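You operate a simulated robot arm through the tools that you are given. There is no shell and no other tool.

You run a simulated robot arm. Do the job below in one go: nothing can be reset, and whatever is moved stays where it is left.

TASK
Wipe the smear off the fixed pane, then shut and lock the window.
Fine: use the white pad and put it back; slide the fly screen back over the fixed pane. What is to be rubbed or washed off counts as gone when no trace of it is left.
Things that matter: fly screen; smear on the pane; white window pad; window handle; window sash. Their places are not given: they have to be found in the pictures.

The check looks at the end state, three seconds after you hand in, the way a careful person would. Anything else that was tipped, shoved, dropped, spilled or broken makes it a failure.

THE ROBOT
A 7-joint arm with a two-finger parallel gripper, fixed in place. Base frame: the origin is at the foot of the arm, x ahead of it, y to its left, z up. Units: m, degrees, N and s.
Its first joint turns from -166.0 to 166.0 degrees. Payload 1.57 kg.
The tool frame sits at the grasp point between the pads (the TCP): z along the fingers, y along the line on which they close. The tips reach 0.03 m beyond it. The gripper opens to 0.08 m. The fingers are 0.017 m wide and 0.012 m thick; the gripper's body (0.04 by 0.082 m) begins 0.08 m behind the TCP.
Orientation is told as [roll, pitch, yaw] about the base's x, y, z axes, in that order, counted from this pose: with the fingers straight down and closing along the base's y, the tool's x points along the base's -x, its y along +y and its z along -z.

THE INTERFACE
- The arm moves only by the tool jog_arm. Its argument "plan" is a list of rows, each an object of numbers (a shift or turn left out is 0, a gripper value left out holds the last): "tx", "ty", "tz": the shift along the tool's x, y, z in cm; "ax", "ay", "az": the turn, a rotation vector about the tool's x, y, z in degrees; "hand": the gripper command, from -1 (shut) to 1 (fully open), values between in proportion. In form: [{"tx": .., "ty": .., "tz": .., "ax": .., "ay": .., "az": .., "hand": ..}, ...]. A call has 1 to 20 rows; each row shifts and turns the commanded pose from where the row before left it, along the tool's axes as they then stand. Each row takes 0.2 s and may step no farther than 0.05 m and 8.6 degrees from the row before; otherwise, or with a gripper value out of range, the whole call is refused. A pose out of reach is approached as far as the arm can. The call stops where the force on the tool passes 50 N (or 10 N more than at its start, if that is more) or the arm is blocked; 0.2 s more then pass. The fingers move at their own pace (about 0.153 m/s each) and stop on an object; they squeeze with about 38 N. The grip force told is the motor's: it shows also when the fingers shut on nothing. Time passes only in rows, and 0.2 s behind the last, so rows that do not move let the fingers close. It gives the time, the measured TCP pose, the force on the tool (base axes), the opening and the grip force at its end, in the units of the frame above (readings bear some noise), with the torque about the TCP (base axes, N m) and any sound that the robot's microphone picked up.
- Cameras (640 x 400 px; columns grow to the right, rows downward): "scene" is fixed at [0.3997, -0.6507, 1.8287]; the picture's right is [0.98, -0.20, 0.00], its down [-0.08, -0.39, -0.92] and it looks along [0.19, 0.90, -0.40] (base axes); focal length 372 px, centre (320, 200). "wrist" rides on the gripper at [0.072, -0.007, -0.122] in the tool frame; the picture's right is [0.09, 1.00, 0.00], its down [-0.84, 0.08, -0.54] and it looks along [-0.54, 0.05, 0.84] (tool axes); focal length 238 px, centre (320, 200).
- get_image(camera): a new picture of that camera. The clock stands still meanwhile.
- pixel_to_xyz(camera, pixels): for up to 12 pixels [column, row] of the newest picture of that camera ("zoom" is the newest enlarged one), the place [x, y, z] in the base frame of the surface seen there, good to about 0.002 m. The clock stands still meanwhile.
- inspect(camera, box): a new picture of the part [left, top, right, bottom] of that camera's present view, enlarged. The clock stands still meanwhile.
- hand_in(): hands the job in; it is judged then, once.

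Open the gripper and draw the arm clear of the work before you hand the job in, unless the task says otherwise.

The tools are called after "Call:" as a command line: name --argument value ..., lists and objects as JSON in quotes. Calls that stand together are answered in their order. jog_arm: Moves the arm, as the interface text tells. Its arguments: {"type":"object","properties":{"plan":{"type":"array","items":{"type":"object","properties":{"tx":{"type":"number"},"ty":{"type":"number"},"tz":{"type":"number"},"ax":{"type":"number"},"ay":{"type":"number"},"az":{"type":"number"},"hand":{"type":"number"}}}}},"required":["plan"]} The other tools are called the same way: get_image (camera) takes a picture; pixel_to_xyz (camera, pixels) gives the place of the surface under pixels of a picture; inspect (camera, box) takes an enlarged picture of a part of a camera's view; hand_in () hands the job in.

At the start:

```text
t: 0.0
ee_pos: [0.2376, 0.292, 1.5528]
tool_rot: [0.1, -0.1, -0.1]
wrist_force: [1.1, 0.1, 0.6]
ft_torque: [0.03, 0.01, 0.0]
width: 0.0798
grip_force: 0.0
```

scene: 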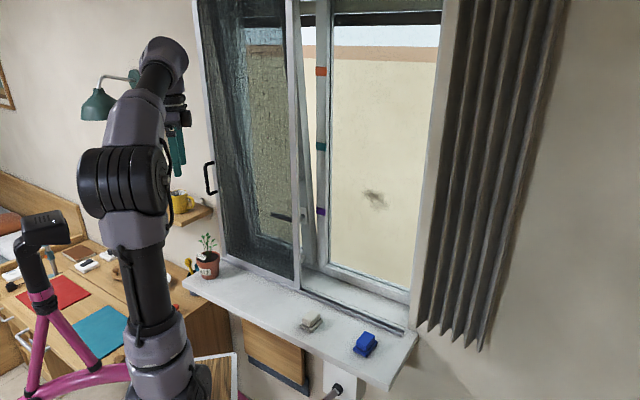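
wrist: 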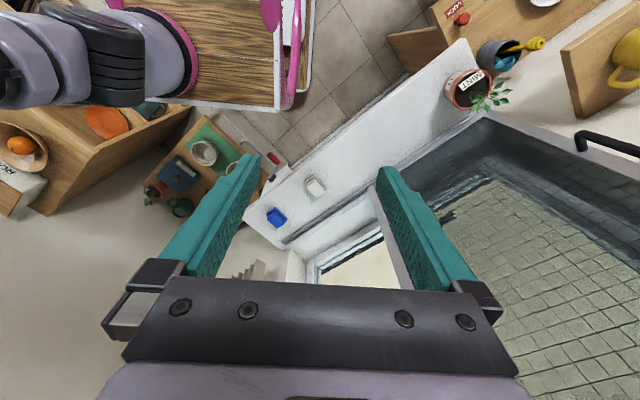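

The scene picture shows the window with the smear near (375,198), a whitish pad at (311,322), a blue one at (365,344), and the screen at left with a black handle at (210,178). I take enlarged pictures first.

Call:
inspect --camera "scene" --box '[180, 0, 460, 175]'

Call:
inspect --camera "scene" --box '[180, 140, 460, 315]'

Call:
inspect --camera "scene" --box '[180, 240, 436, 400]'

```text
2.29 times, centred on (320, 88) of scene
```

zoom: 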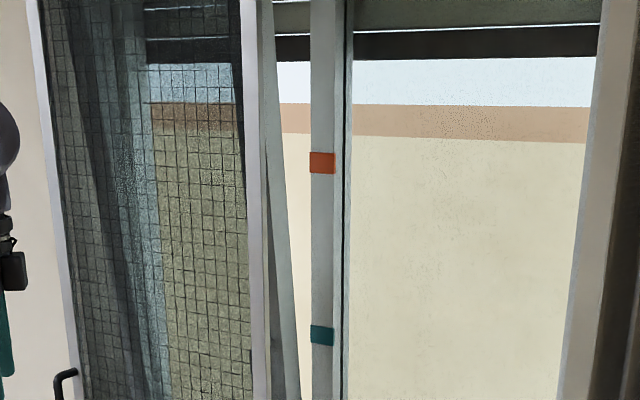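

```text
2.29 times, centred on (320, 228) of scene
```

zoom: 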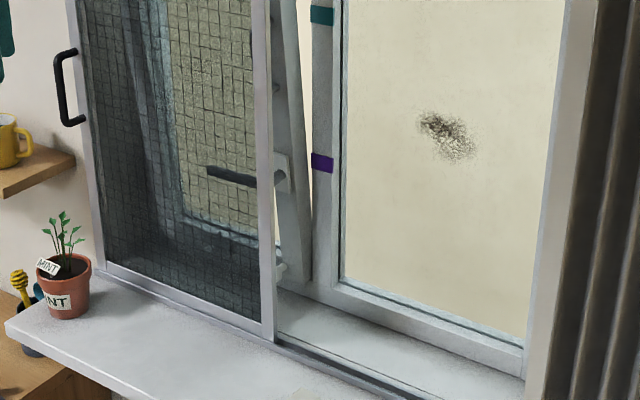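

```text
2.50 times, centred on (308, 320) of scene
```

zoom: 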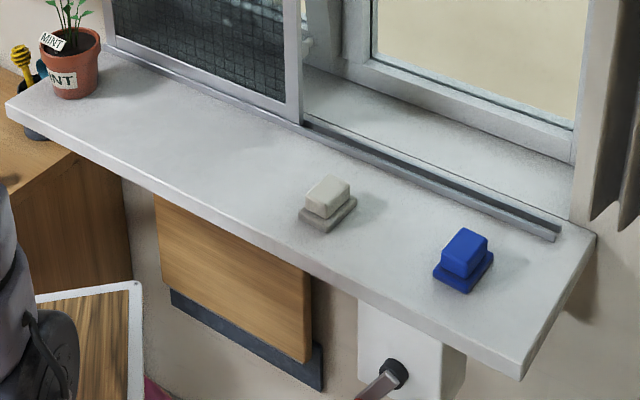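

Now I measure the places of the main things in the scene picture.

Call:
get_image --camera "scene"

Call:
pixel_to_xyz --camera "scene" --pixels '[[375, 198], [311, 318], [309, 329], [365, 339], [207, 178], [294, 100], [295, 260], [302, 218], [285, 218], [320, 211], [321, 146], [320, 71]]'

Call:
pixel_to_xyz --camera "scene" --pixels '[[204, 60], [220, 230], [340, 300], [400, 350], [400, 330], [380, 290], [420, 200], [335, 200], [312, 240], [300, 120], [208, 268], [346, 297]]'

```text
taken
```

scene: 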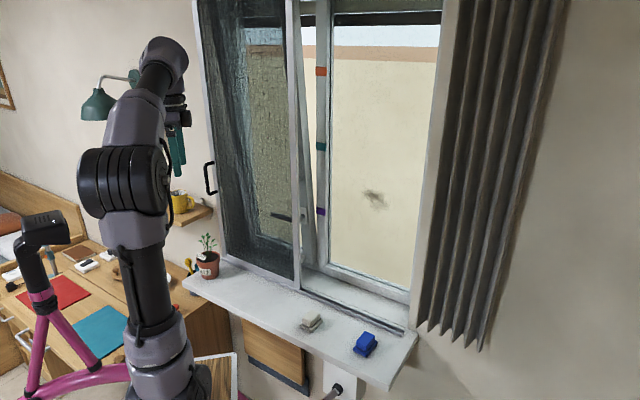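

```text
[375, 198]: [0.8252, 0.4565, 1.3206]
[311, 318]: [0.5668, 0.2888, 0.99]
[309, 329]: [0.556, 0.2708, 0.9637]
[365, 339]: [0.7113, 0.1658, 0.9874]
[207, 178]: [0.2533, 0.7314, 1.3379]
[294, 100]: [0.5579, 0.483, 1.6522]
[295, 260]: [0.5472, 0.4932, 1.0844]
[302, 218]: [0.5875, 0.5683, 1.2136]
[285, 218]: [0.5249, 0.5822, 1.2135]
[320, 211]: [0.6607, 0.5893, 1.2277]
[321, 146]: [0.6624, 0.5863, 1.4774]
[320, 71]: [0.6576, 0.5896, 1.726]
```

```text
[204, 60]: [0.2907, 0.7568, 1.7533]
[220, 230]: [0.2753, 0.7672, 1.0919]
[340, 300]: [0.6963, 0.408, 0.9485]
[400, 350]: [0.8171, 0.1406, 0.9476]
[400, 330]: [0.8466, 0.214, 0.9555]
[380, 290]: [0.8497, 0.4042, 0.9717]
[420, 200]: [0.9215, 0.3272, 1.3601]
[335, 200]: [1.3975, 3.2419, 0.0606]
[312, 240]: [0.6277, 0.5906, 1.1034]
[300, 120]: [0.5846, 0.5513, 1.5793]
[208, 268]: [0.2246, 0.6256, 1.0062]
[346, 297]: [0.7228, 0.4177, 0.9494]
```

The window plane runs at 45° to the base axes, the sash appears tilted in at its top and the handle horizontal. I look closer at the sash handle and at the pads.

Call:
inspect --camera "scene" --box '[250, 180, 346, 240]'

Call:
inspect --camera "scene" --box '[262, 230, 342, 280]'

Call:
inspect --camera "scene" --box '[190, 0, 350, 100]'

Call:
inspect --camera "scene" --box '[290, 300, 386, 360]'

Call:
pixel_to_xyz --camera "zoom" --pixels '[[70, 170], [105, 205], [205, 110], [225, 135], [130, 85], [175, 90], [100, 125], [190, 130], [127, 160], [68, 195], [100, 220], [225, 150]]'

```text
6.67 times, centred on (298, 210) of scene
```

zoom: 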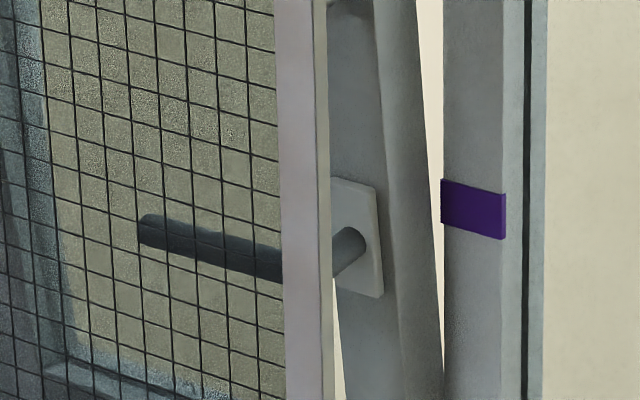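

```text
8.00 times, centred on (302, 255) of scene
```

zoom: 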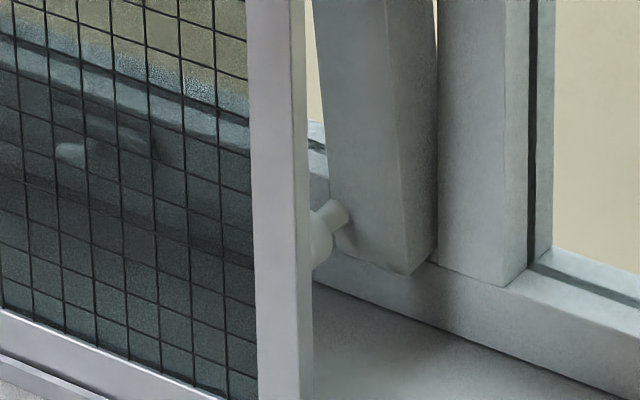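

```text
4.00 times, centred on (270, 50) of scene
```

zoom: 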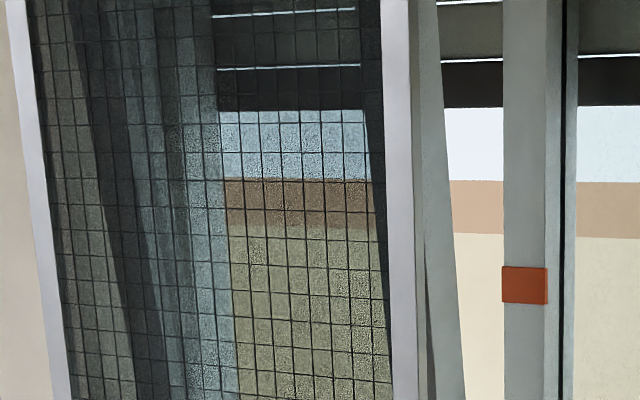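

```text
6.67 times, centred on (338, 330) of scene
```

zoom: 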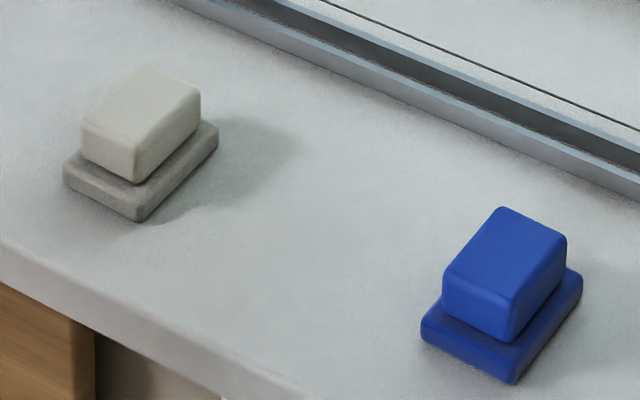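

```text
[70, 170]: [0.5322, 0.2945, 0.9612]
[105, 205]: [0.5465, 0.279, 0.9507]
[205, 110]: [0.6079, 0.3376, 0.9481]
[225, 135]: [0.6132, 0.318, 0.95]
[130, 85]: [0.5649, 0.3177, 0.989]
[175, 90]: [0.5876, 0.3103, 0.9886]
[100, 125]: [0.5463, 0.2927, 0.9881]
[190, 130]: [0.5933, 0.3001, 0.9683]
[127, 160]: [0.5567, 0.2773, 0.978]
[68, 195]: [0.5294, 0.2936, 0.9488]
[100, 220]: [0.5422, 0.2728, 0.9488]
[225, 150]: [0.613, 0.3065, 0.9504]
```

The white pad's block sits at about (0.566,0.300) with its top at z≈0.989, and the sash is tilted inward on bottom hinges with its handle horizontal. I first turn the tool 45° so the fingers close along the window.

Call:
jog_arm --plan '[{"az": -7.5, "hand": 1}, {"az": -7.5}, {"az": -7.5}, {"az": -7.5}, {"az": -7.5}, {"az": -7.5}, {}]'

```text
t: 1.6
ee_pos: [0.2374, 0.2911, 1.5522]
tool_rot: [0.3, 0.0, 45.0]
wrist_force: [-0.1, -0.2, -0.9]
ft_torque: [0.0, 0.01, 0.0]
width: 0.08
grip_force: 0.1
```

The tool is now aligned with the window (yaw 45°). I move to a place above and short of the white pad and look again.

Call:
jog_arm --plan '[{"tx": -1.8, "ty": -2.26, "tz": 3.5}, {"tx": -1.8, "ty": -2.26, "tz": 3.5}, {"tx": -1.8, "ty": -2.26, "tz": 3.5}, {"tx": -1.8, "ty": -2.26, "tz": 3.5}, {"tx": -1.8, "ty": -2.26, "tz": 3.5}, {"tx": -1.8, "ty": -2.26, "tz": 3.5}, {"tx": -1.8, "ty": -2.26, "tz": 3.5}, {"tx": -1.8, "ty": -2.26, "tz": 3.5}, {"tx": -1.8, "ty": -2.26, "tz": 3.5}, {"tx": -1.8, "ty": -2.26, "tz": 3.5}, {}]'

Call:
get_image --camera "wrist"

Call:
get_image --camera "scene"

```text
t: 4.0
ee_pos: [0.5261, 0.2595, 1.2013]
tool_rot: [0.1, 0.0, 45.0]
wrist_force: [-0.8, -1.0, 0.0]
ft_torque: [0.02, -0.01, 0.01]
width: 0.08
grip_force: 0.2
```

```text
taken
```

wrist: 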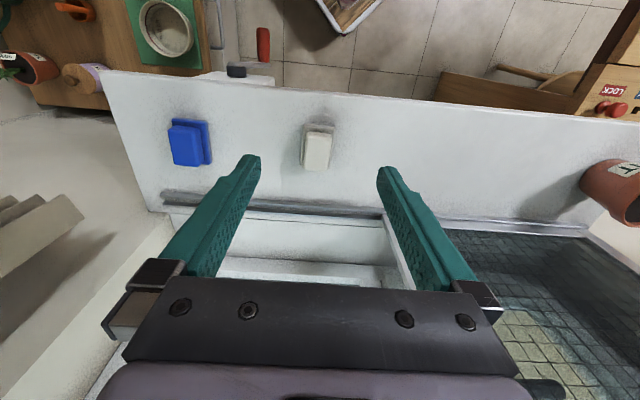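

```text
taken
```

scene: 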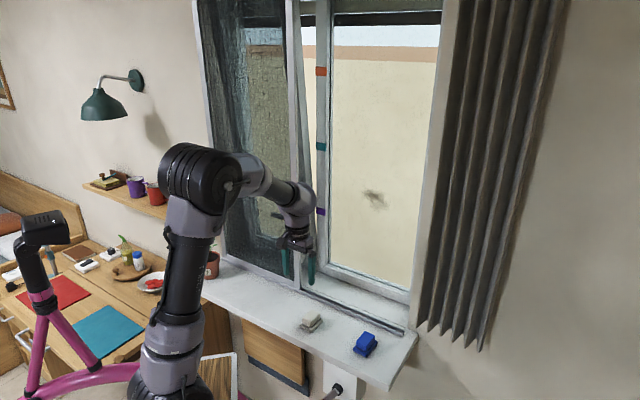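

The wrist view shows the white pad at (318,147) and a "LOCK" label at (612,92). I inspect both.

Call:
inspect --camera "wrist" --box '[520, 60, 640, 135]'

Call:
inspect --camera "wrist" --box '[270, 105, 366, 165]'

Call:
pixel_to_xyz --camera "zoom" --pixels '[[255, 190], [385, 190], [255, 390], [390, 390], [320, 290], [225, 300], [240, 120], [440, 140], [430, 300], [385, 430], [250, 430], [325, 180]]'

```text
5.33 times, centred on (580, 98) of wrist
```

zoom: 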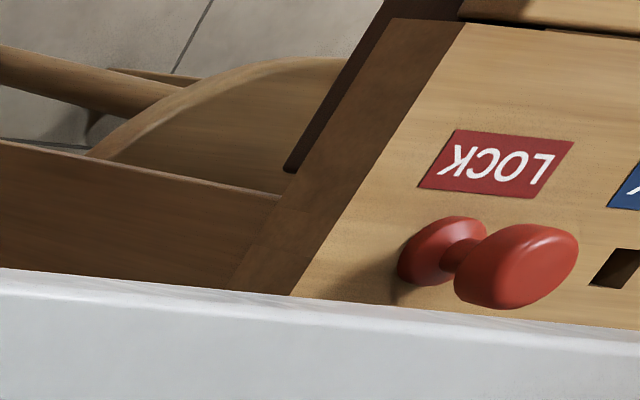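

```text
6.67 times, centred on (318, 135) of wrist
```

zoom: 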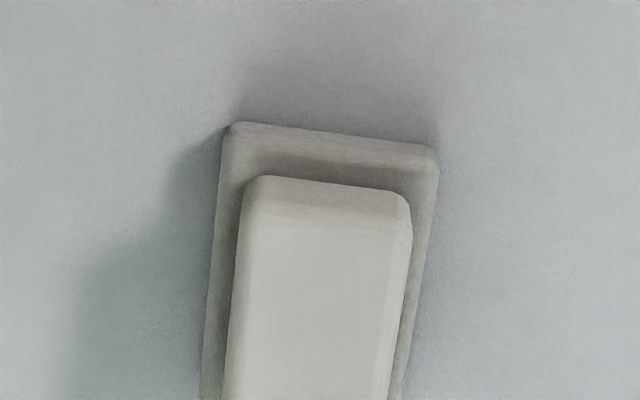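

```text
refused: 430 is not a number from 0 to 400
```

The LOCK box belongs to the desk and does not concern us. I re-inspect the whole pad and measure its edges.

Call:
inspect --camera "wrist" --box '[270, 115, 366, 175]'

Call:
pixel_to_xyz --camera "zoom" --pixels '[[258, 130], [385, 140], [250, 230], [390, 250], [230, 320], [370, 330], [310, 200], [225, 75], [430, 95], [240, 70], [310, 140], [300, 310]]'

```text
6.67 times, centred on (318, 145) of wrist
```

zoom: 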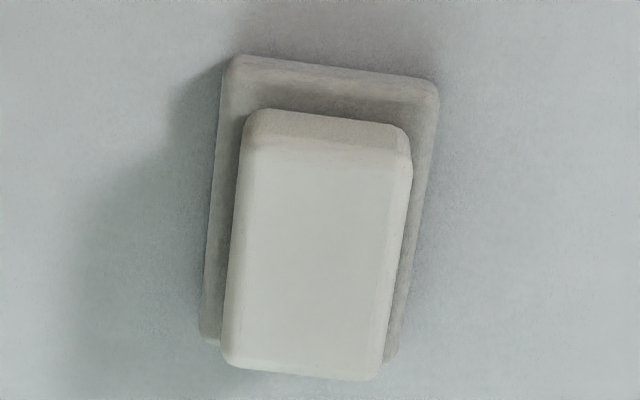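

```text
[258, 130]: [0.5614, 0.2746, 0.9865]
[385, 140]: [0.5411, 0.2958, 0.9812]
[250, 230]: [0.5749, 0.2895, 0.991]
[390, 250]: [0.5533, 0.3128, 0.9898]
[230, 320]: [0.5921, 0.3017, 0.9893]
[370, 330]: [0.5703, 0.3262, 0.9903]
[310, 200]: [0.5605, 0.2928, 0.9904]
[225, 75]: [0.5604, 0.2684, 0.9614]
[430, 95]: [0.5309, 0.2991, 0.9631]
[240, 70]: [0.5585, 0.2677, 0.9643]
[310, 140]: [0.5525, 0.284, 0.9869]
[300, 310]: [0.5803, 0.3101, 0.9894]
```

The block spans u≈0.170–0.205 and w≈0.585–0.637 (window axes), with its top at 0.990. I move over its centre and descend with open fingers, stopping the tips just above the pad's base.

Call:
jog_arm --plan '[{"tx": -2.8, "ty": 0.1, "tz": 2}, {"tx": -2.75, "tz": 4}, {"tz": 4}, {"tz": 4}, {"tz": 3}, {"tz": 2}, {"tz": 1.4}, {}, {}]'

Call:
get_image --camera "wrist"

Call:
get_image --camera "scene"

```text
t: 6.0
ee_pos: [0.5623, 0.2976, 0.9964]
tool_rot: [0.2, 0.0, 44.9]
wrist_force: [-0.7, -0.2, -0.1]
ft_torque: [-0.03, -0.05, 0.03]
width: 0.0799
grip_force: 0.2
```

```text
taken
```

wrist: 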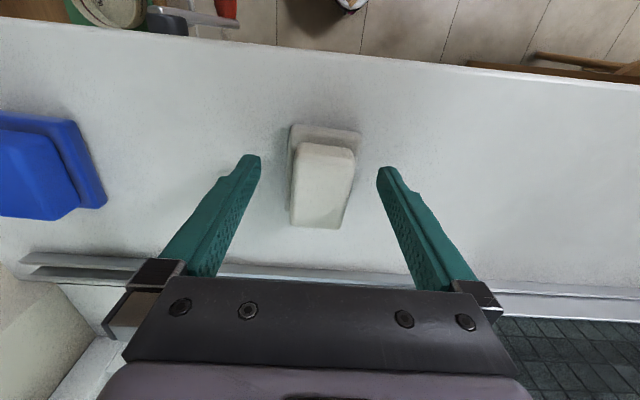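

```text
taken
```

scene: 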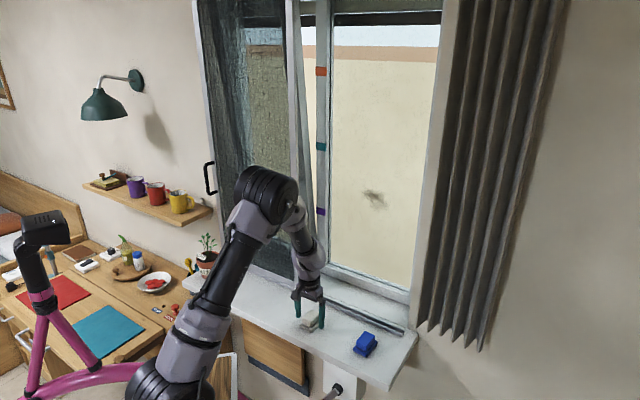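

The fingers straddle the white block, seen at (322,185) between the tips (250,158) and (388,170). I check the fore-aft alignment before closing.

Call:
pixel_to_xyz --camera "wrist" --pixels '[[250, 160], [387, 172], [320, 165], [320, 190], [320, 220], [330, 150]]'

```text
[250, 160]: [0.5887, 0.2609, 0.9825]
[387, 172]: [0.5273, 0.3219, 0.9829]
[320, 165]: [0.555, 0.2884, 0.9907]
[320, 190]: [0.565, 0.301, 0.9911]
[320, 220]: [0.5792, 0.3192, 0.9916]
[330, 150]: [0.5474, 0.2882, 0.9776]
```

The fingers are centred on the block within a few millimetres. I close the gripper.

Call:
jog_arm --plan '[{"hand": -1}, {}, {}, {}]'

Call:
get_image --camera "wrist"

```text
t: 7.0
ee_pos: [0.5625, 0.2986, 0.9979]
tool_rot: [0.2, 0.0, 44.9]
wrist_force: [0.4, -0.7, 0.7]
ft_torque: [-0.03, -0.03, -0.04]
width: 0.0366
grip_force: 38.3
```

```text
taken
```

wrist: 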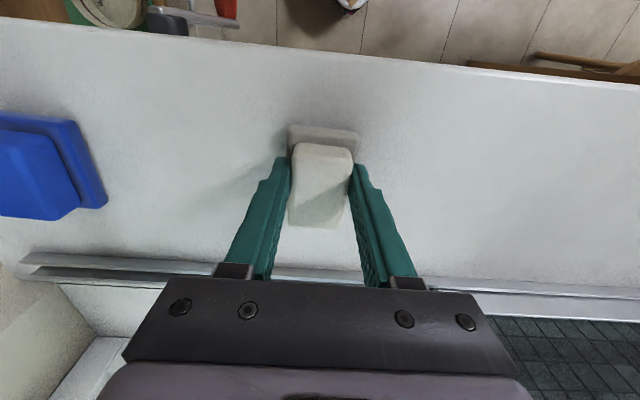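

The block is held (opening 0.0366 m). I lift it, draw back from the window a bit, then turn the tool to point level at the pane.

Call:
jog_arm --plan '[{"tz": -1}, {"tz": -3}, {"tz": -4, "tx": 1}, {"tz": -4, "tx": 1}, {"tz": -4, "tx": 1}, {"tz": -4, "tx": 1}, {"tz": -4, "tx": 1}, {"tz": -4, "tx": 1}, {"tz": -4, "tx": 1}, {}]'

Call:
jog_arm --plan '[{"ay": -7.5}, {"ay": -7.5}, {"ay": -7.5}, {"ay": -7.5}, {"ay": -7.5}, {"ay": -7.5}, {"ay": -7.5}, {"ay": -7.5}, {"ay": -7.5}, {"ay": -7.5}, {"ay": -7.5}, {"ay": -7.5}, {}]'

Call:
get_image --camera "scene"

Call:
get_image --camera "wrist"

```text
t: 9.2
ee_pos: [0.5151, 0.2486, 1.3168]
tool_rot: [0.1, 0.0, 44.9]
wrist_force: [-0.4, 0.2, -0.6]
ft_torque: [0.0, 0.03, 0.0]
width: 0.0369
grip_force: 38.1
```

```text
t: 12.0
ee_pos: [0.5382, 0.2862, 1.348]
tool_rot: [99.4, -89.7, -54.5]
wrist_force: [-0.3, -0.9, 0.2]
ft_torque: [0.02, 0.04, 0.01]
width: 0.0369
grip_force: 38.6
out of reach, approached as far as the arm can: row 10, 11, 12
```

```text
taken
```

scene: 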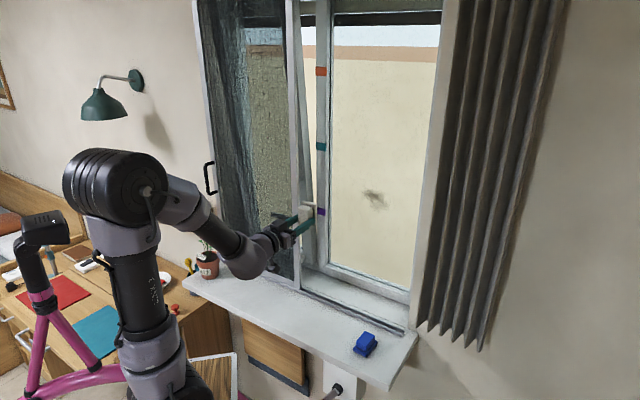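

```text
taken
```

wrist: 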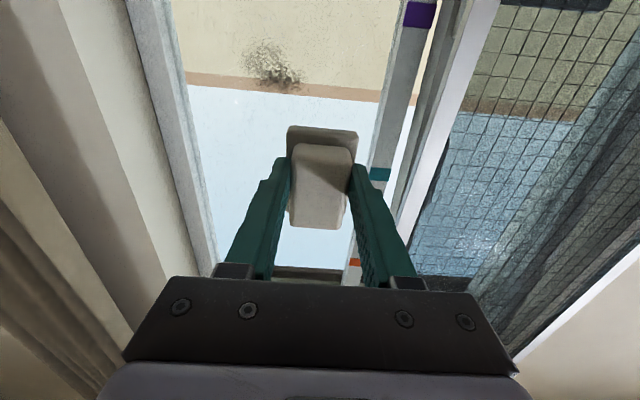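

The tool is level but the commanded place was too near; I advance along the tool axis (outward) to come back in reach, also towards the smear's side.

Call:
jog_arm --plan '[{"tz": 3, "ty": -1}, {"tz": 3, "ty": -1}, {"tz": 3, "ty": -1}, {"tz": 2, "ty": -1}, {}, {}]'

Call:
get_image --camera "scene"

Call:
get_image --camera "wrist"

```text
t: 13.4
ee_pos: [0.6451, 0.3358, 1.3468]
tool_rot: [93.5, -89.9, -48.5]
wrist_force: [0.1, 0.0, -0.7]
ft_torque: [-0.02, -0.02, -0.02]
width: 0.0368
grip_force: 38.2
```

```text
taken
```

scene: 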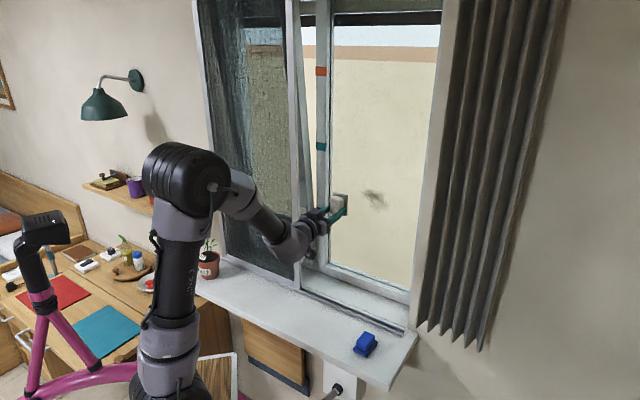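

```text
taken
```

wrist: 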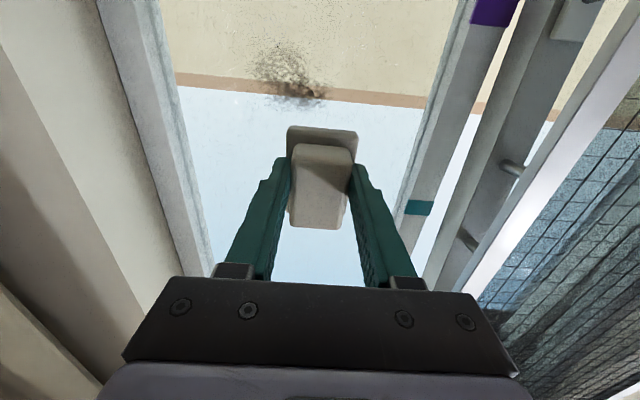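

TCP is now u≈0.219, w≈0.694, z≈1.347. The smear shows at (290,75) in the wrist picture; I measure its extent and the pane's depth.

Call:
inspect --camera "wrist" --box '[230, 30, 358, 110]'

Call:
pixel_to_xyz --camera "wrist" --pixels '[[303, 92], [280, 70], [325, 92], [262, 70], [290, 50], [300, 100], [275, 90], [440, 120], [190, 150], [200, 250], [172, 100], [350, 60]]'

Call:
inspect --camera "scene" --box '[328, 170, 424, 230]'

Call:
pixel_to_xyz --camera "zoom" --pixels '[[238, 145], [290, 165], [350, 205], [300, 215], [240, 165], [330, 235], [270, 200], [300, 170], [380, 210], [290, 190]]'

```text
5.00 times, centred on (294, 70) of wrist
```

zoom: 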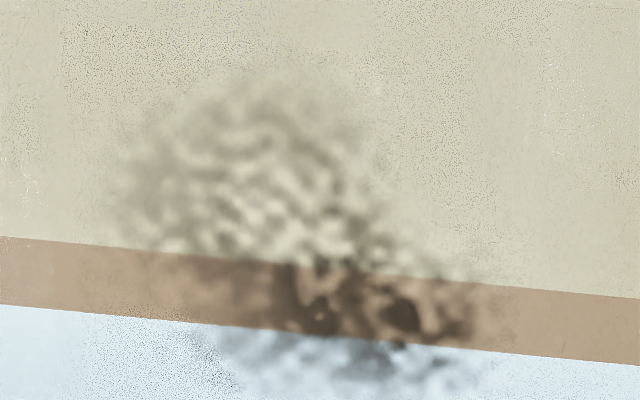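

```text
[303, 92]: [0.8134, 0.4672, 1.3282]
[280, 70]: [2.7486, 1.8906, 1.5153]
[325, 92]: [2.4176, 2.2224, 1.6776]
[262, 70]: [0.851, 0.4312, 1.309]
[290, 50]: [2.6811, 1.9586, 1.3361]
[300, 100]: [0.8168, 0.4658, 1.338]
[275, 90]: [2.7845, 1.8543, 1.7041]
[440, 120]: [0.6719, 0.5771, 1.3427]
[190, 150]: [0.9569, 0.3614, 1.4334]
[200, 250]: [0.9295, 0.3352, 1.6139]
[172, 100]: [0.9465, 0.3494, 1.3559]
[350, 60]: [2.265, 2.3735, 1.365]
```

```text
6.67 times, centred on (376, 200) of scene
```

zoom: 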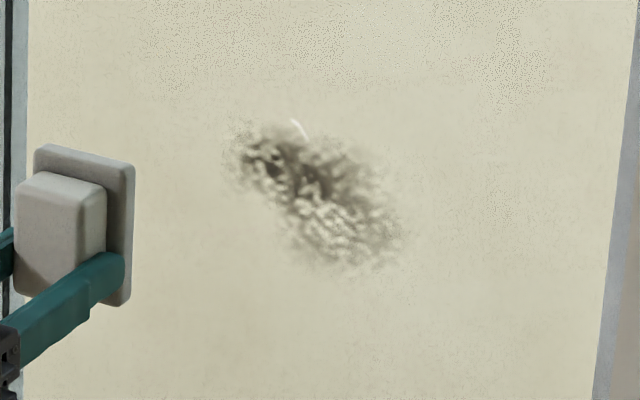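

```text
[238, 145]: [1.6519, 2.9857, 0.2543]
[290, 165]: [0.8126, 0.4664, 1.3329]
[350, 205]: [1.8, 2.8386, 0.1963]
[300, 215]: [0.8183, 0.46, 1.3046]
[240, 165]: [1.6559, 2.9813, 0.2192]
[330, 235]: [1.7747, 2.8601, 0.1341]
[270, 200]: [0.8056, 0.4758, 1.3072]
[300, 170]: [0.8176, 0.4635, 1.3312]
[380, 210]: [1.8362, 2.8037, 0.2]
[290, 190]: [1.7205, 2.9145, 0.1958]
```

The pane lies at w≈0.905, and the smear covers about u 0.20–0.32 and z 1.26–1.365. I bring the pad to 5 cm short of the glass at the smear's upper left corner.

Call:
jog_arm --plan '[{"tz": 2.7, "ty": 0.4, "tx": -0.4}, {"tz": 2.7, "ty": 0.4, "tx": -0.4}, {"tz": 2.7, "ty": 0.4, "tx": -0.4}, {"tz": 2.5, "ty": 0.2}, {}]'

Call:
get_image --camera "scene"

```text
t: 14.6
ee_pos: [0.7127, 0.42, 1.3604]
tool_rot: [86.2, -89.7, -41.3]
wrist_force: [0.4, 0.3, 0.9]
ft_torque: [0.03, 0.01, -0.01]
width: 0.0368
grip_force: 38.1
```

```text
taken
```

scene: 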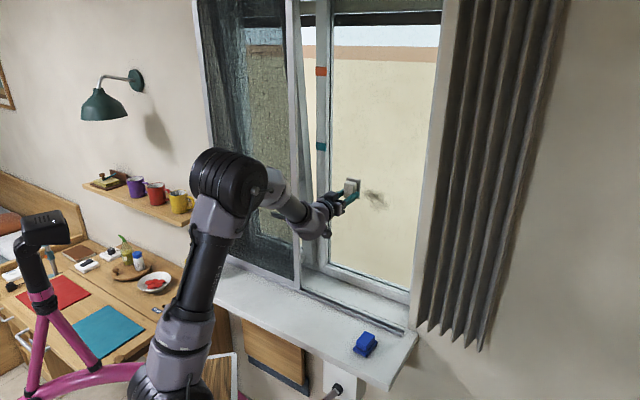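

The pad is clear of the frame, about 5 cm from the glass. I advance slowly until it touches.

Call:
jog_arm --plan '[{"tz": 2}, {"tz": 2}, {"tz": 0.8}, {"tz": 0.3}, {"tz": 0.2}, {}]'

```text
t: 16.0
ee_pos: [0.7495, 0.4568, 1.3603]
tool_rot: [88.1, -89.8, -43.2]
wrist_force: [-0.5, -0.2, -1.0]
ft_torque: [0.03, 0.03, 0.02]
width: 0.0366
grip_force: 38.0
```

No contact yet at w=0.853; I go on in 2 mm steps.

Call:
jog_arm --plan '[{"tz": 0.2}, {"tz": 0.2}, {}]'

```text
t: 16.8
ee_pos: [0.7522, 0.4602, 1.3607]
tool_rot: [88.0, -89.8, -43.0]
wrist_force: [0.6, 0.8, -1.2]
ft_torque: [-0.01, 0.01, 0.0]
width: 0.0369
grip_force: 37.8
```

Call:
jog_arm --plan '[{"tz": 0.2}, {"tz": 0.2}, {}]'

```text
t: 17.6
ee_pos: [0.7535, 0.4621, 1.36]
tool_rot: [91.0, -90.0, -46.0]
wrist_force: [-8.7, -9.9, -2.2]
ft_torque: [0.05, -0.06, 0.04]
width: 0.0366
grip_force: 37.4
```

The pad touches with about 13 N. I wipe in horizontal strokes working downward over the smear.

Call:
jog_arm --plan '[{"ty": -1.5}, {"ty": -1.5}, {"ty": -1.5}, {"ty": -1.5}, {"ty": -1.5}, {"ty": -1.5}, {"ty": -1.5}, {"tx": 2}, {"ty": 1.5}, {"ty": 1.5}, {"ty": 1.5}, {"ty": 1.5}, {"ty": 1.5}, {"ty": 1.5}, {"ty": 1.5}, {"tx": 2}, {}]'

Call:
get_image --camera "scene"

```text
t: 21.2
ee_pos: [0.7515, 0.4642, 1.3225]
tool_rot: [135.7, -89.8, -90.6]
wrist_force: [-11.8, -6.8, 9.5]
ft_torque: [0.13, -0.09, 0.11]
width: 0.0367
grip_force: 37.8
```

```text
taken
```

scene: 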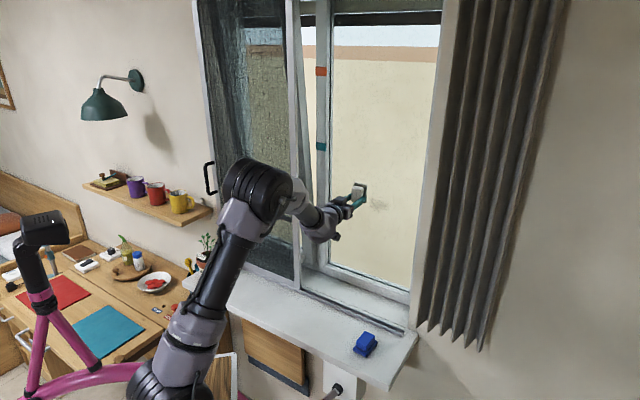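

The smear is already fainter at its top. I keep going with the lower strokes, down to z≈1.25.

Call:
jog_arm --plan '[{"ty": -1.5}, {"ty": -1.5}, {"ty": -1.5}, {"ty": -1.5}, {"ty": -1.5}, {"ty": -1.5}, {"ty": -1.5}, {"ty": -1}, {"tx": 2}, {"ty": 1.5}, {"ty": 1.5}, {"ty": 1.5}, {"ty": 1.5}, {"ty": 1.5}, {"ty": 1.5}, {"ty": 1.5}, {"ty": 1}, {}]'

Call:
jog_arm --plan '[{"tx": 2}, {"tx": 1}, {"ty": -1.5}, {"ty": -1.5}, {"ty": -1.5}, {"ty": -1.5}, {"ty": -1.5}, {"ty": -1.5}, {"ty": -1.5}, {"ty": -1.5}, {"tx": -2}, {"ty": 1.5}, {"ty": 1.5}, {"ty": 1.5}, {"ty": 1.5}, {"ty": 1.5}, {"ty": 1.5}, {"ty": 1.5}, {"ty": 1.5}, {}]'

Call:
inspect --camera "scene" --box '[328, 170, 424, 230]'

```text
t: 25.0
ee_pos: [0.7513, 0.4634, 1.3014]
tool_rot: [109.7, -89.7, -64.5]
wrist_force: [-4.0, -11.4, -0.5]
ft_torque: [-0.02, 0.06, -0.16]
width: 0.0369
grip_force: 38.6
```

```text
t: 29.2
ee_pos: [0.7544, 0.4621, 1.2911]
tool_rot: [104.6, -89.8, -59.7]
wrist_force: [-5.8, -21.7, -0.2]
ft_torque: [-0.01, 0.07, -0.36]
width: 0.0369
grip_force: 38.0
```

```text
6.67 times, centred on (376, 200) of scene
```

zoom: 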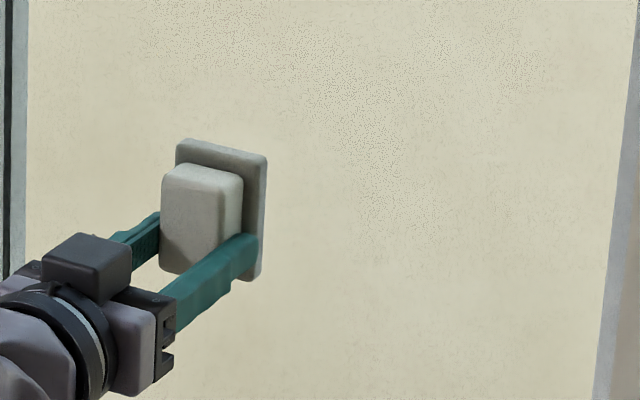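

Almost all of it is gone; I go over the left part and the top once more before backing off.

Call:
jog_arm --plan '[{"tx": -1.5}, {"tx": -1.5}, {"tx": -1.5}, {"tx": -1.5}, {"tx": -1.5}, {"ty": -1.5}, {"ty": -1.5}, {"ty": -1.5}, {"ty": -1.5}, {"ty": -1.5}, {"ty": -1.5}, {"ty": -1.5}, {"tx": 1.5}, {"tx": 1.5}, {"tx": 1.5}, {"tx": 1.5}, {}]'

Call:
jog_arm --plan '[{"tz": -0.5}, {"tz": -2}, {"tz": -3}, {"tz": -3}, {}]'

Call:
inspect --camera "scene" --box '[328, 160, 424, 220]'

Call:
get_image --camera "wrist"

Call:
get_image --camera "scene"

```text
t: 32.8
ee_pos: [0.8289, 0.387, 1.3052]
tool_rot: [104.2, -89.9, -59.2]
wrist_force: [-3.5, -3.2, 1.8]
ft_torque: [0.07, -0.05, 0.08]
width: 0.0368
grip_force: 37.8
```

```text
t: 34.0
ee_pos: [0.7669, 0.3265, 1.3025]
tool_rot: [82.2, -89.9, -37.1]
wrist_force: [0.8, 0.0, 0.3]
ft_torque: [0.02, 0.01, 0.03]
width: 0.0366
grip_force: 37.8
```

```text
6.67 times, centred on (376, 190) of scene
```

zoom: 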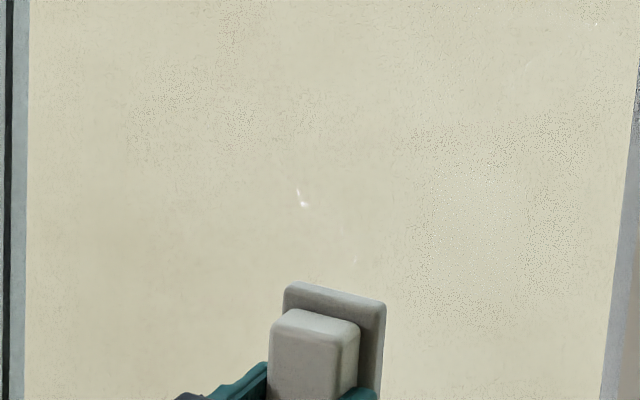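

```text
taken
```

wrist: 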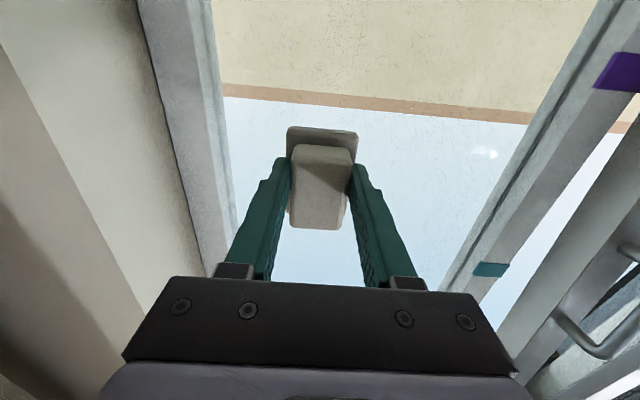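

```text
taken
```

scene: 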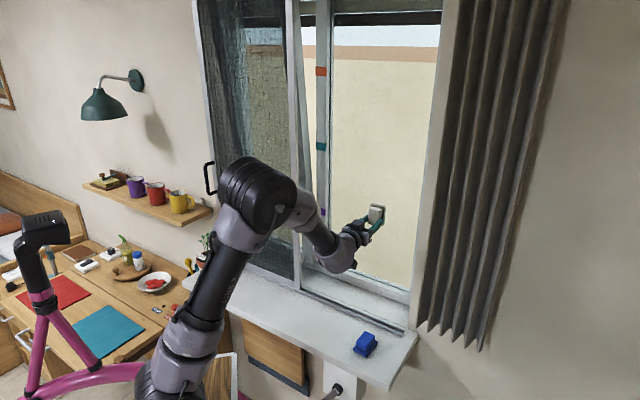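

The smear area reads clear (the tiny white glint is a reflection, since its place differs between views). I retreat and turn the tool downward again to put the pad back.

Call:
jog_arm --plan '[{"tz": -2.4, "ty": 1.6}, {"tz": -2.4, "ty": 2.7}, {"tz": -2.4, "ty": 2.7}, {"tz": -2.4, "ty": 2.7}, {"tz": -2.4, "ty": 2.6}, {}]'

Call:
jog_arm --plan '[{"ay": 7.5}, {"ay": 7.5}, {"ay": 7.5}, {"ay": 7.5}, {"ay": 7.5}, {"ay": 7.5}, {"ay": 7.5}, {"ay": 7.5}, {"ay": 7.5}, {"ay": 7.5}, {"ay": 7.5}, {"ay": 7.5}, {}]'

Call:
get_image --camera "scene"

Call:
get_image --camera "wrist"

```text
t: 35.4
ee_pos: [0.5954, 0.3312, 1.3049]
tool_rot: [87.3, -89.9, -42.4]
wrist_force: [0.4, 0.7, 0.5]
ft_torque: [-0.01, 0.0, -0.04]
width: 0.0367
grip_force: 38.1
```

```text
t: 38.2
ee_pos: [0.6108, 0.3203, 1.3074]
tool_rot: [-2.3, -14.9, 41.9]
wrist_force: [-0.5, 0.4, -0.4]
ft_torque: [0.02, 0.03, 0.01]
width: 0.0369
grip_force: 37.8
out of reach, approached as far as the arm can: row 5, 6, 7
```

```text
taken
```

scene: 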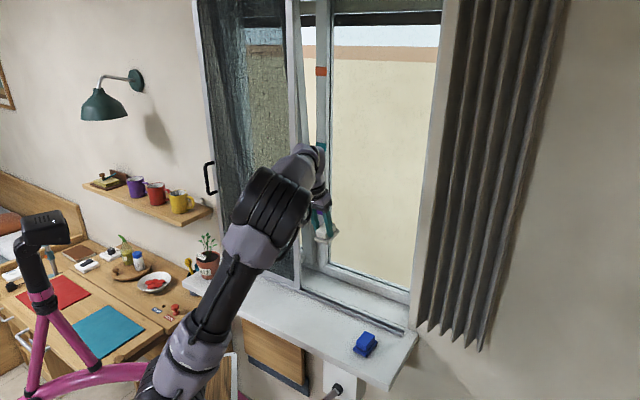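

```text
taken
```

wrist: 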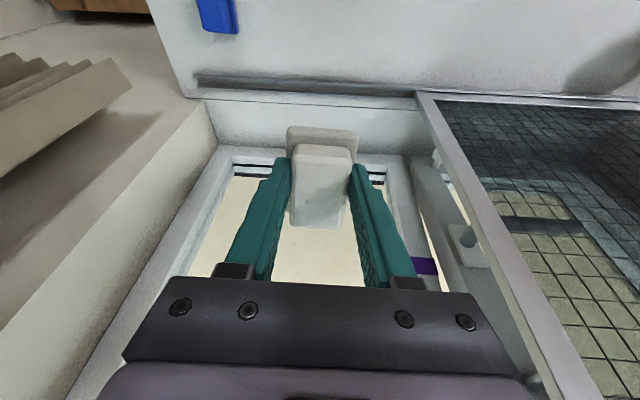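

Some turning was lost; the tool is pitched 15° still and the wrist is near the screen's frame. I draw back from the window 6 cm, then correct the orientation.

Call:
jog_arm --plan '[{"tx": 2.9, "tz": -0.8}, {"tx": 2.9, "tz": -0.8}, {"ax": -2.3}, {"ay": 7.45}, {"ay": 7.45}, {"az": -3.1}, {}, {}]'

Call:
get_image --camera "scene"

Call:
get_image --camera "wrist"

```text
t: 40.0
ee_pos: [0.5699, 0.281, 1.3082]
tool_rot: [-0.2, -4.8, 45.2]
wrist_force: [-0.7, -0.7, -0.7]
ft_torque: [-0.02, 0.0, -0.02]
width: 0.037
grip_force: 38.3
out of reach, approached as far as the arm can: row 5
```

```text
taken
```

scene: 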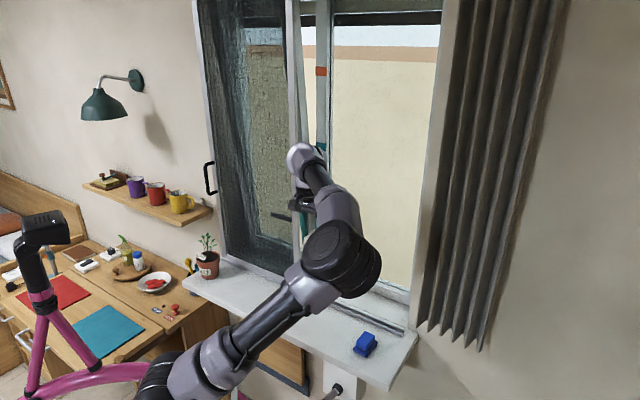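

```text
taken
```

wrist: 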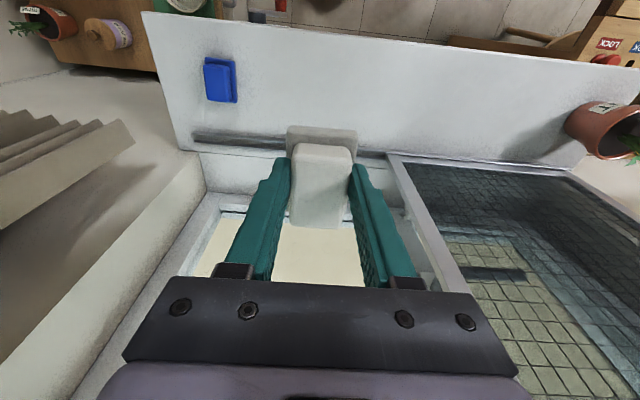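

The elbow has swung to the right, near (340,262). I measure where it and the wrist are relative to the window parts.

Call:
pixel_to_xyz --camera "scene" --pixels '[[340, 260], [375, 255], [340, 295], [300, 285], [230, 345], [330, 205], [305, 158], [355, 275], [370, 285], [190, 375], [320, 235], [150, 380]]'

```text
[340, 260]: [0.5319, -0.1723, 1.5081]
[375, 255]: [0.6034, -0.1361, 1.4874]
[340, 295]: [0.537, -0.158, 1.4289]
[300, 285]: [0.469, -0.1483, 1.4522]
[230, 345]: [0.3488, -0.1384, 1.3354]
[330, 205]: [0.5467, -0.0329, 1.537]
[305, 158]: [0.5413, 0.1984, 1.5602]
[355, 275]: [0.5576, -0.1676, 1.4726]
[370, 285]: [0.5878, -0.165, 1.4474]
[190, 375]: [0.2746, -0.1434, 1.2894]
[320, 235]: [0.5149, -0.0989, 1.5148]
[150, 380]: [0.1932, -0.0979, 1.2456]
```

The elbow is in free air (about z 1.47, well off the sill). I correct the last 5° of pitch and start lowering towards the pad's old place.

Call:
jog_arm --plan '[{"ay": 4.8}, {"tz": 3}, {"tz": 4}, {"tz": 4}, {}, {}]'

Call:
get_image --camera "scene"

```text
t: 41.4
ee_pos: [0.5768, 0.2869, 1.1987]
tool_rot: [-0.2, -4.8, 45.2]
wrist_force: [-0.6, -0.4, 0.0]
ft_torque: [0.0, 0.01, 0.02]
width: 0.0366
grip_force: 38.1
out of reach, approached as far as the arm can: row 1
```

```text
taken
```

scene: 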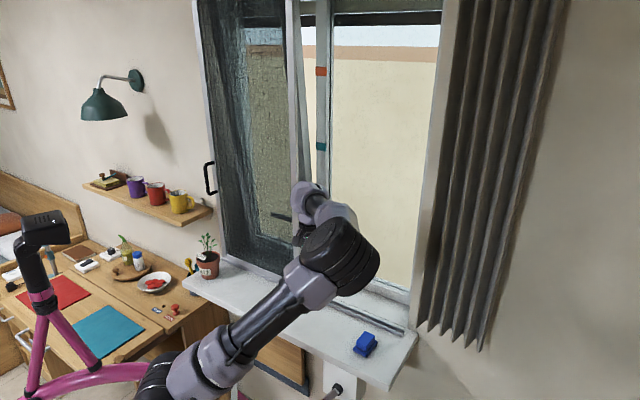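

Lowering works; I try the pitch correction here.

Call:
jog_arm --plan '[{"ay": 2.4}, {"ay": 2.4}, {}]'

```text
t: 42.2
ee_pos: [0.5765, 0.2863, 1.1991]
tool_rot: [-0.2, -0.1, 45.1]
wrist_force: [-0.3, 0.0, -1.1]
ft_torque: [0.0, 0.0, 0.0]
width: 0.0365
grip_force: 38.1
```

Upright again. I move over the old spot (u 0.187, w 0.609) and lower to 3 cm above the sill contact.

Call:
jog_arm --plan '[{"ty": 1.86, "tx": 0.1}, {"tz": 4}, {"tz": 4}, {"tz": 4}, {"tz": 3}, {"tz": 2}, {}]'

Call:
get_image --camera "wrist"

Call:
get_image --camera "scene"

```text
t: 43.8
ee_pos: [0.5608, 0.2986, 1.0289]
tool_rot: [-0.1, 0.0, 45.3]
wrist_force: [0.1, 0.0, -0.3]
ft_torque: [0.05, 0.01, 0.01]
width: 0.0369
grip_force: 38.5
```

```text
taken
```

wrist: 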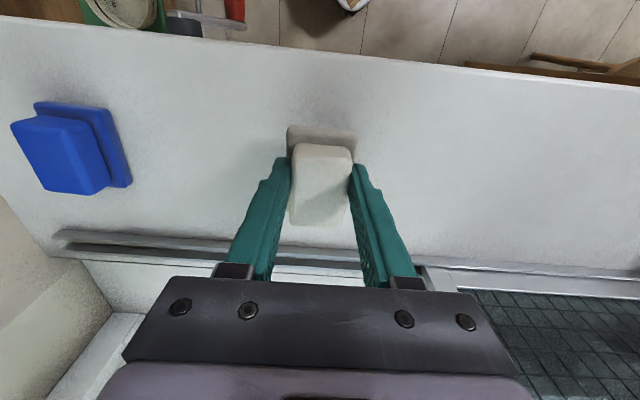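

```text
taken
```

scene: 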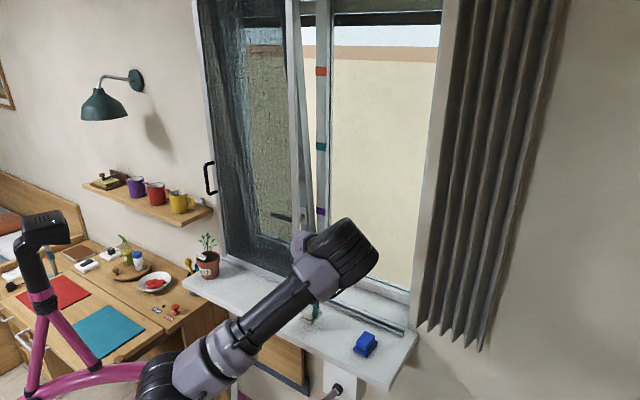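

Position matches the original spot to within 2 mm; I lower the last 3 cm gently until the pad touches the sill.

Call:
jog_arm --plan '[{"tz": 1.5, "ty": -0.1, "tx": -0.1}, {"tz": 1}, {"tz": 0.4}, {"tz": 0.2}, {}]'

```text
t: 45.0
ee_pos: [0.5659, 0.2989, 0.9976]
tool_rot: [-0.2, 0.0, 45.2]
wrist_force: [-1.1, -2.4, 14.6]
ft_torque: [0.26, 0.1, 0.03]
width: 0.0368
grip_force: 38.0
```

The pad is on the sill (14.6 N up). I ease off a millimetre and release, then rise straight up.

Call:
jog_arm --plan '[{"tz": -0.1}, {"hand": 1}, {}, {}, {"tz": -2}, {"tz": -3}, {"tz": -4}, {"tz": -4}, {"tz": -4}, {}]'

Call:
get_image --camera "wrist"

Call:
get_image --camera "scene"

```text
t: 47.2
ee_pos: [0.5653, 0.2989, 1.1685]
tool_rot: [-0.1, 0.0, 45.1]
wrist_force: [-0.1, 0.8, 0.1]
ft_torque: [0.03, 0.01, 0.02]
width: 0.0801
grip_force: 0.0
```

```text
taken
```

wrist: 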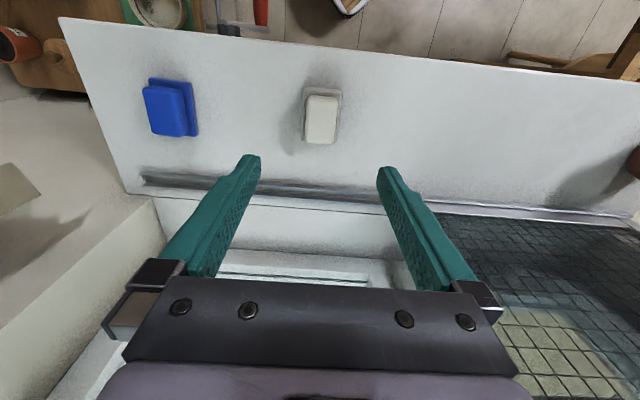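

```text
taken
```

scene: 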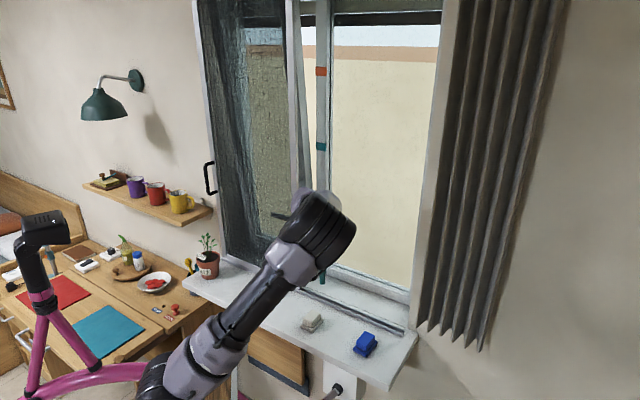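

The pad stands where it was, at (311,322). I check the pane for any trace.

Call:
inspect --camera "scene" --box '[336, 160, 416, 210]'

Call:
inspect --camera "scene" --box '[336, 195, 416, 245]'

Call:
inspect --camera "scene" --box '[190, 150, 238, 205]'

Call:
pixel_to_xyz --camera "scene" --pixels '[[207, 178], [206, 170], [207, 190], [211, 163], [214, 193], [209, 164], [216, 175], [211, 193], [213, 163]]'

```text
8.00 times, centred on (376, 185) of scene
```

zoom: 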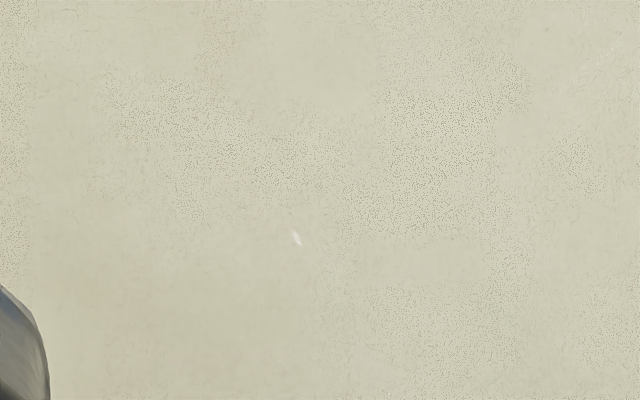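

```text
8.00 times, centred on (376, 220) of scene
```

zoom: 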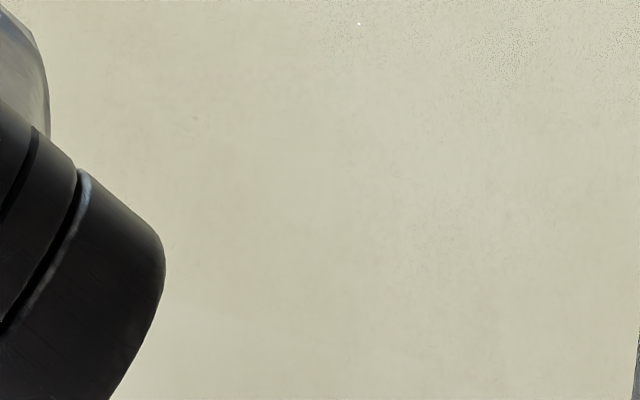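

```text
7.27 times, centred on (214, 178) of scene
```

zoom: 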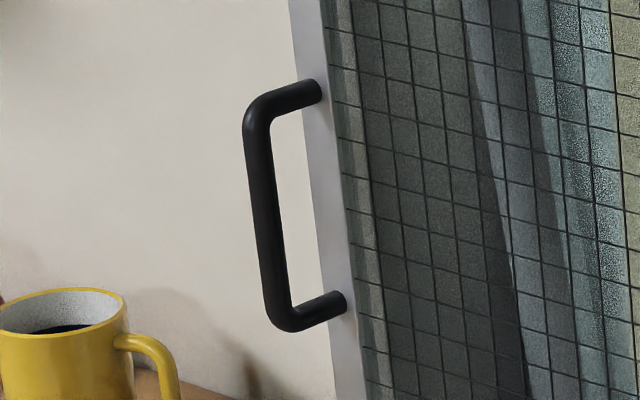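

```text
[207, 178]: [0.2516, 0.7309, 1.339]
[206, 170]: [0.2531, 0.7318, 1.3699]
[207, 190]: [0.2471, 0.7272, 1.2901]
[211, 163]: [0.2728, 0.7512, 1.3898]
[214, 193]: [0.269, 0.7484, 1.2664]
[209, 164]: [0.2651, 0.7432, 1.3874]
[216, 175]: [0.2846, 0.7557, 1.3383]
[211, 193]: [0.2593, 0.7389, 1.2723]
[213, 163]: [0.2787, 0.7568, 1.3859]
```

The pane is clean. The screen's handle bar is at u≈-0.339, w≈0.695, z 1.275–1.39. Before moving I measure the plant, the curtain and rail ends.

Call:
pixel_to_xyz --camera "scene" --pixels '[[207, 236], [204, 242], [213, 240], [208, 262], [199, 256], [427, 325], [430, 290], [440, 100], [404, 334], [444, 150], [182, 195], [192, 204]]'

Call:
inspect --camera "scene" --box '[360, 270, 456, 330]'

Call:
inspect --camera "scene" --box '[180, 225, 260, 275]'

```text
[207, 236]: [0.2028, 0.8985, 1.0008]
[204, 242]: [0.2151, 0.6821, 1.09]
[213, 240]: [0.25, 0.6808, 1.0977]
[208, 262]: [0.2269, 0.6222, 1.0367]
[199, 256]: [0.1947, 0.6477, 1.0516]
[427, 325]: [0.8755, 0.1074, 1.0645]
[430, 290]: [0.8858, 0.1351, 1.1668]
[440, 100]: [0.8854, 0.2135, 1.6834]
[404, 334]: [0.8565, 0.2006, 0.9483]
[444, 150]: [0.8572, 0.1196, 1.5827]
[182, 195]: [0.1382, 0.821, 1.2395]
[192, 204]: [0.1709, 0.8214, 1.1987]
```

```text
6.67 times, centred on (408, 300) of scene
```

zoom: 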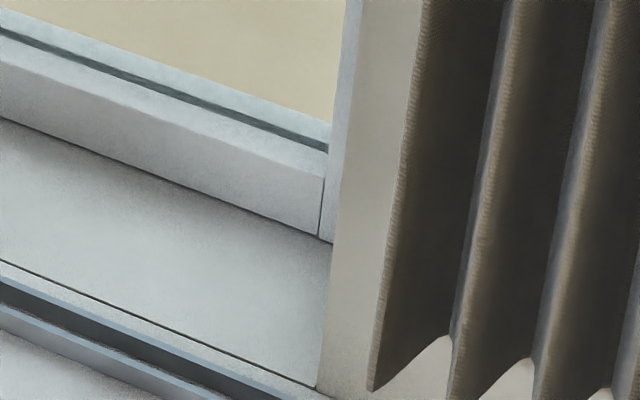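

```text
8.00 times, centred on (220, 250) of scene
```

zoom: 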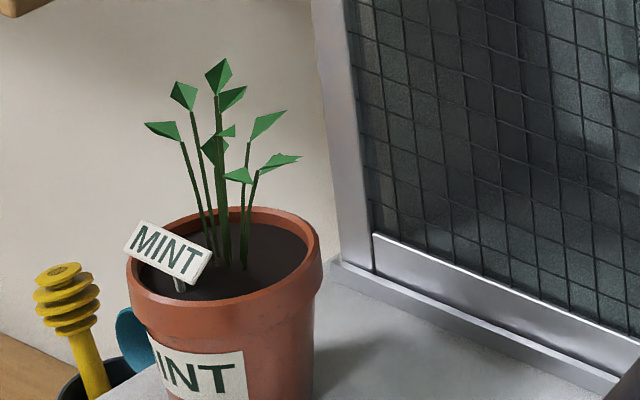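

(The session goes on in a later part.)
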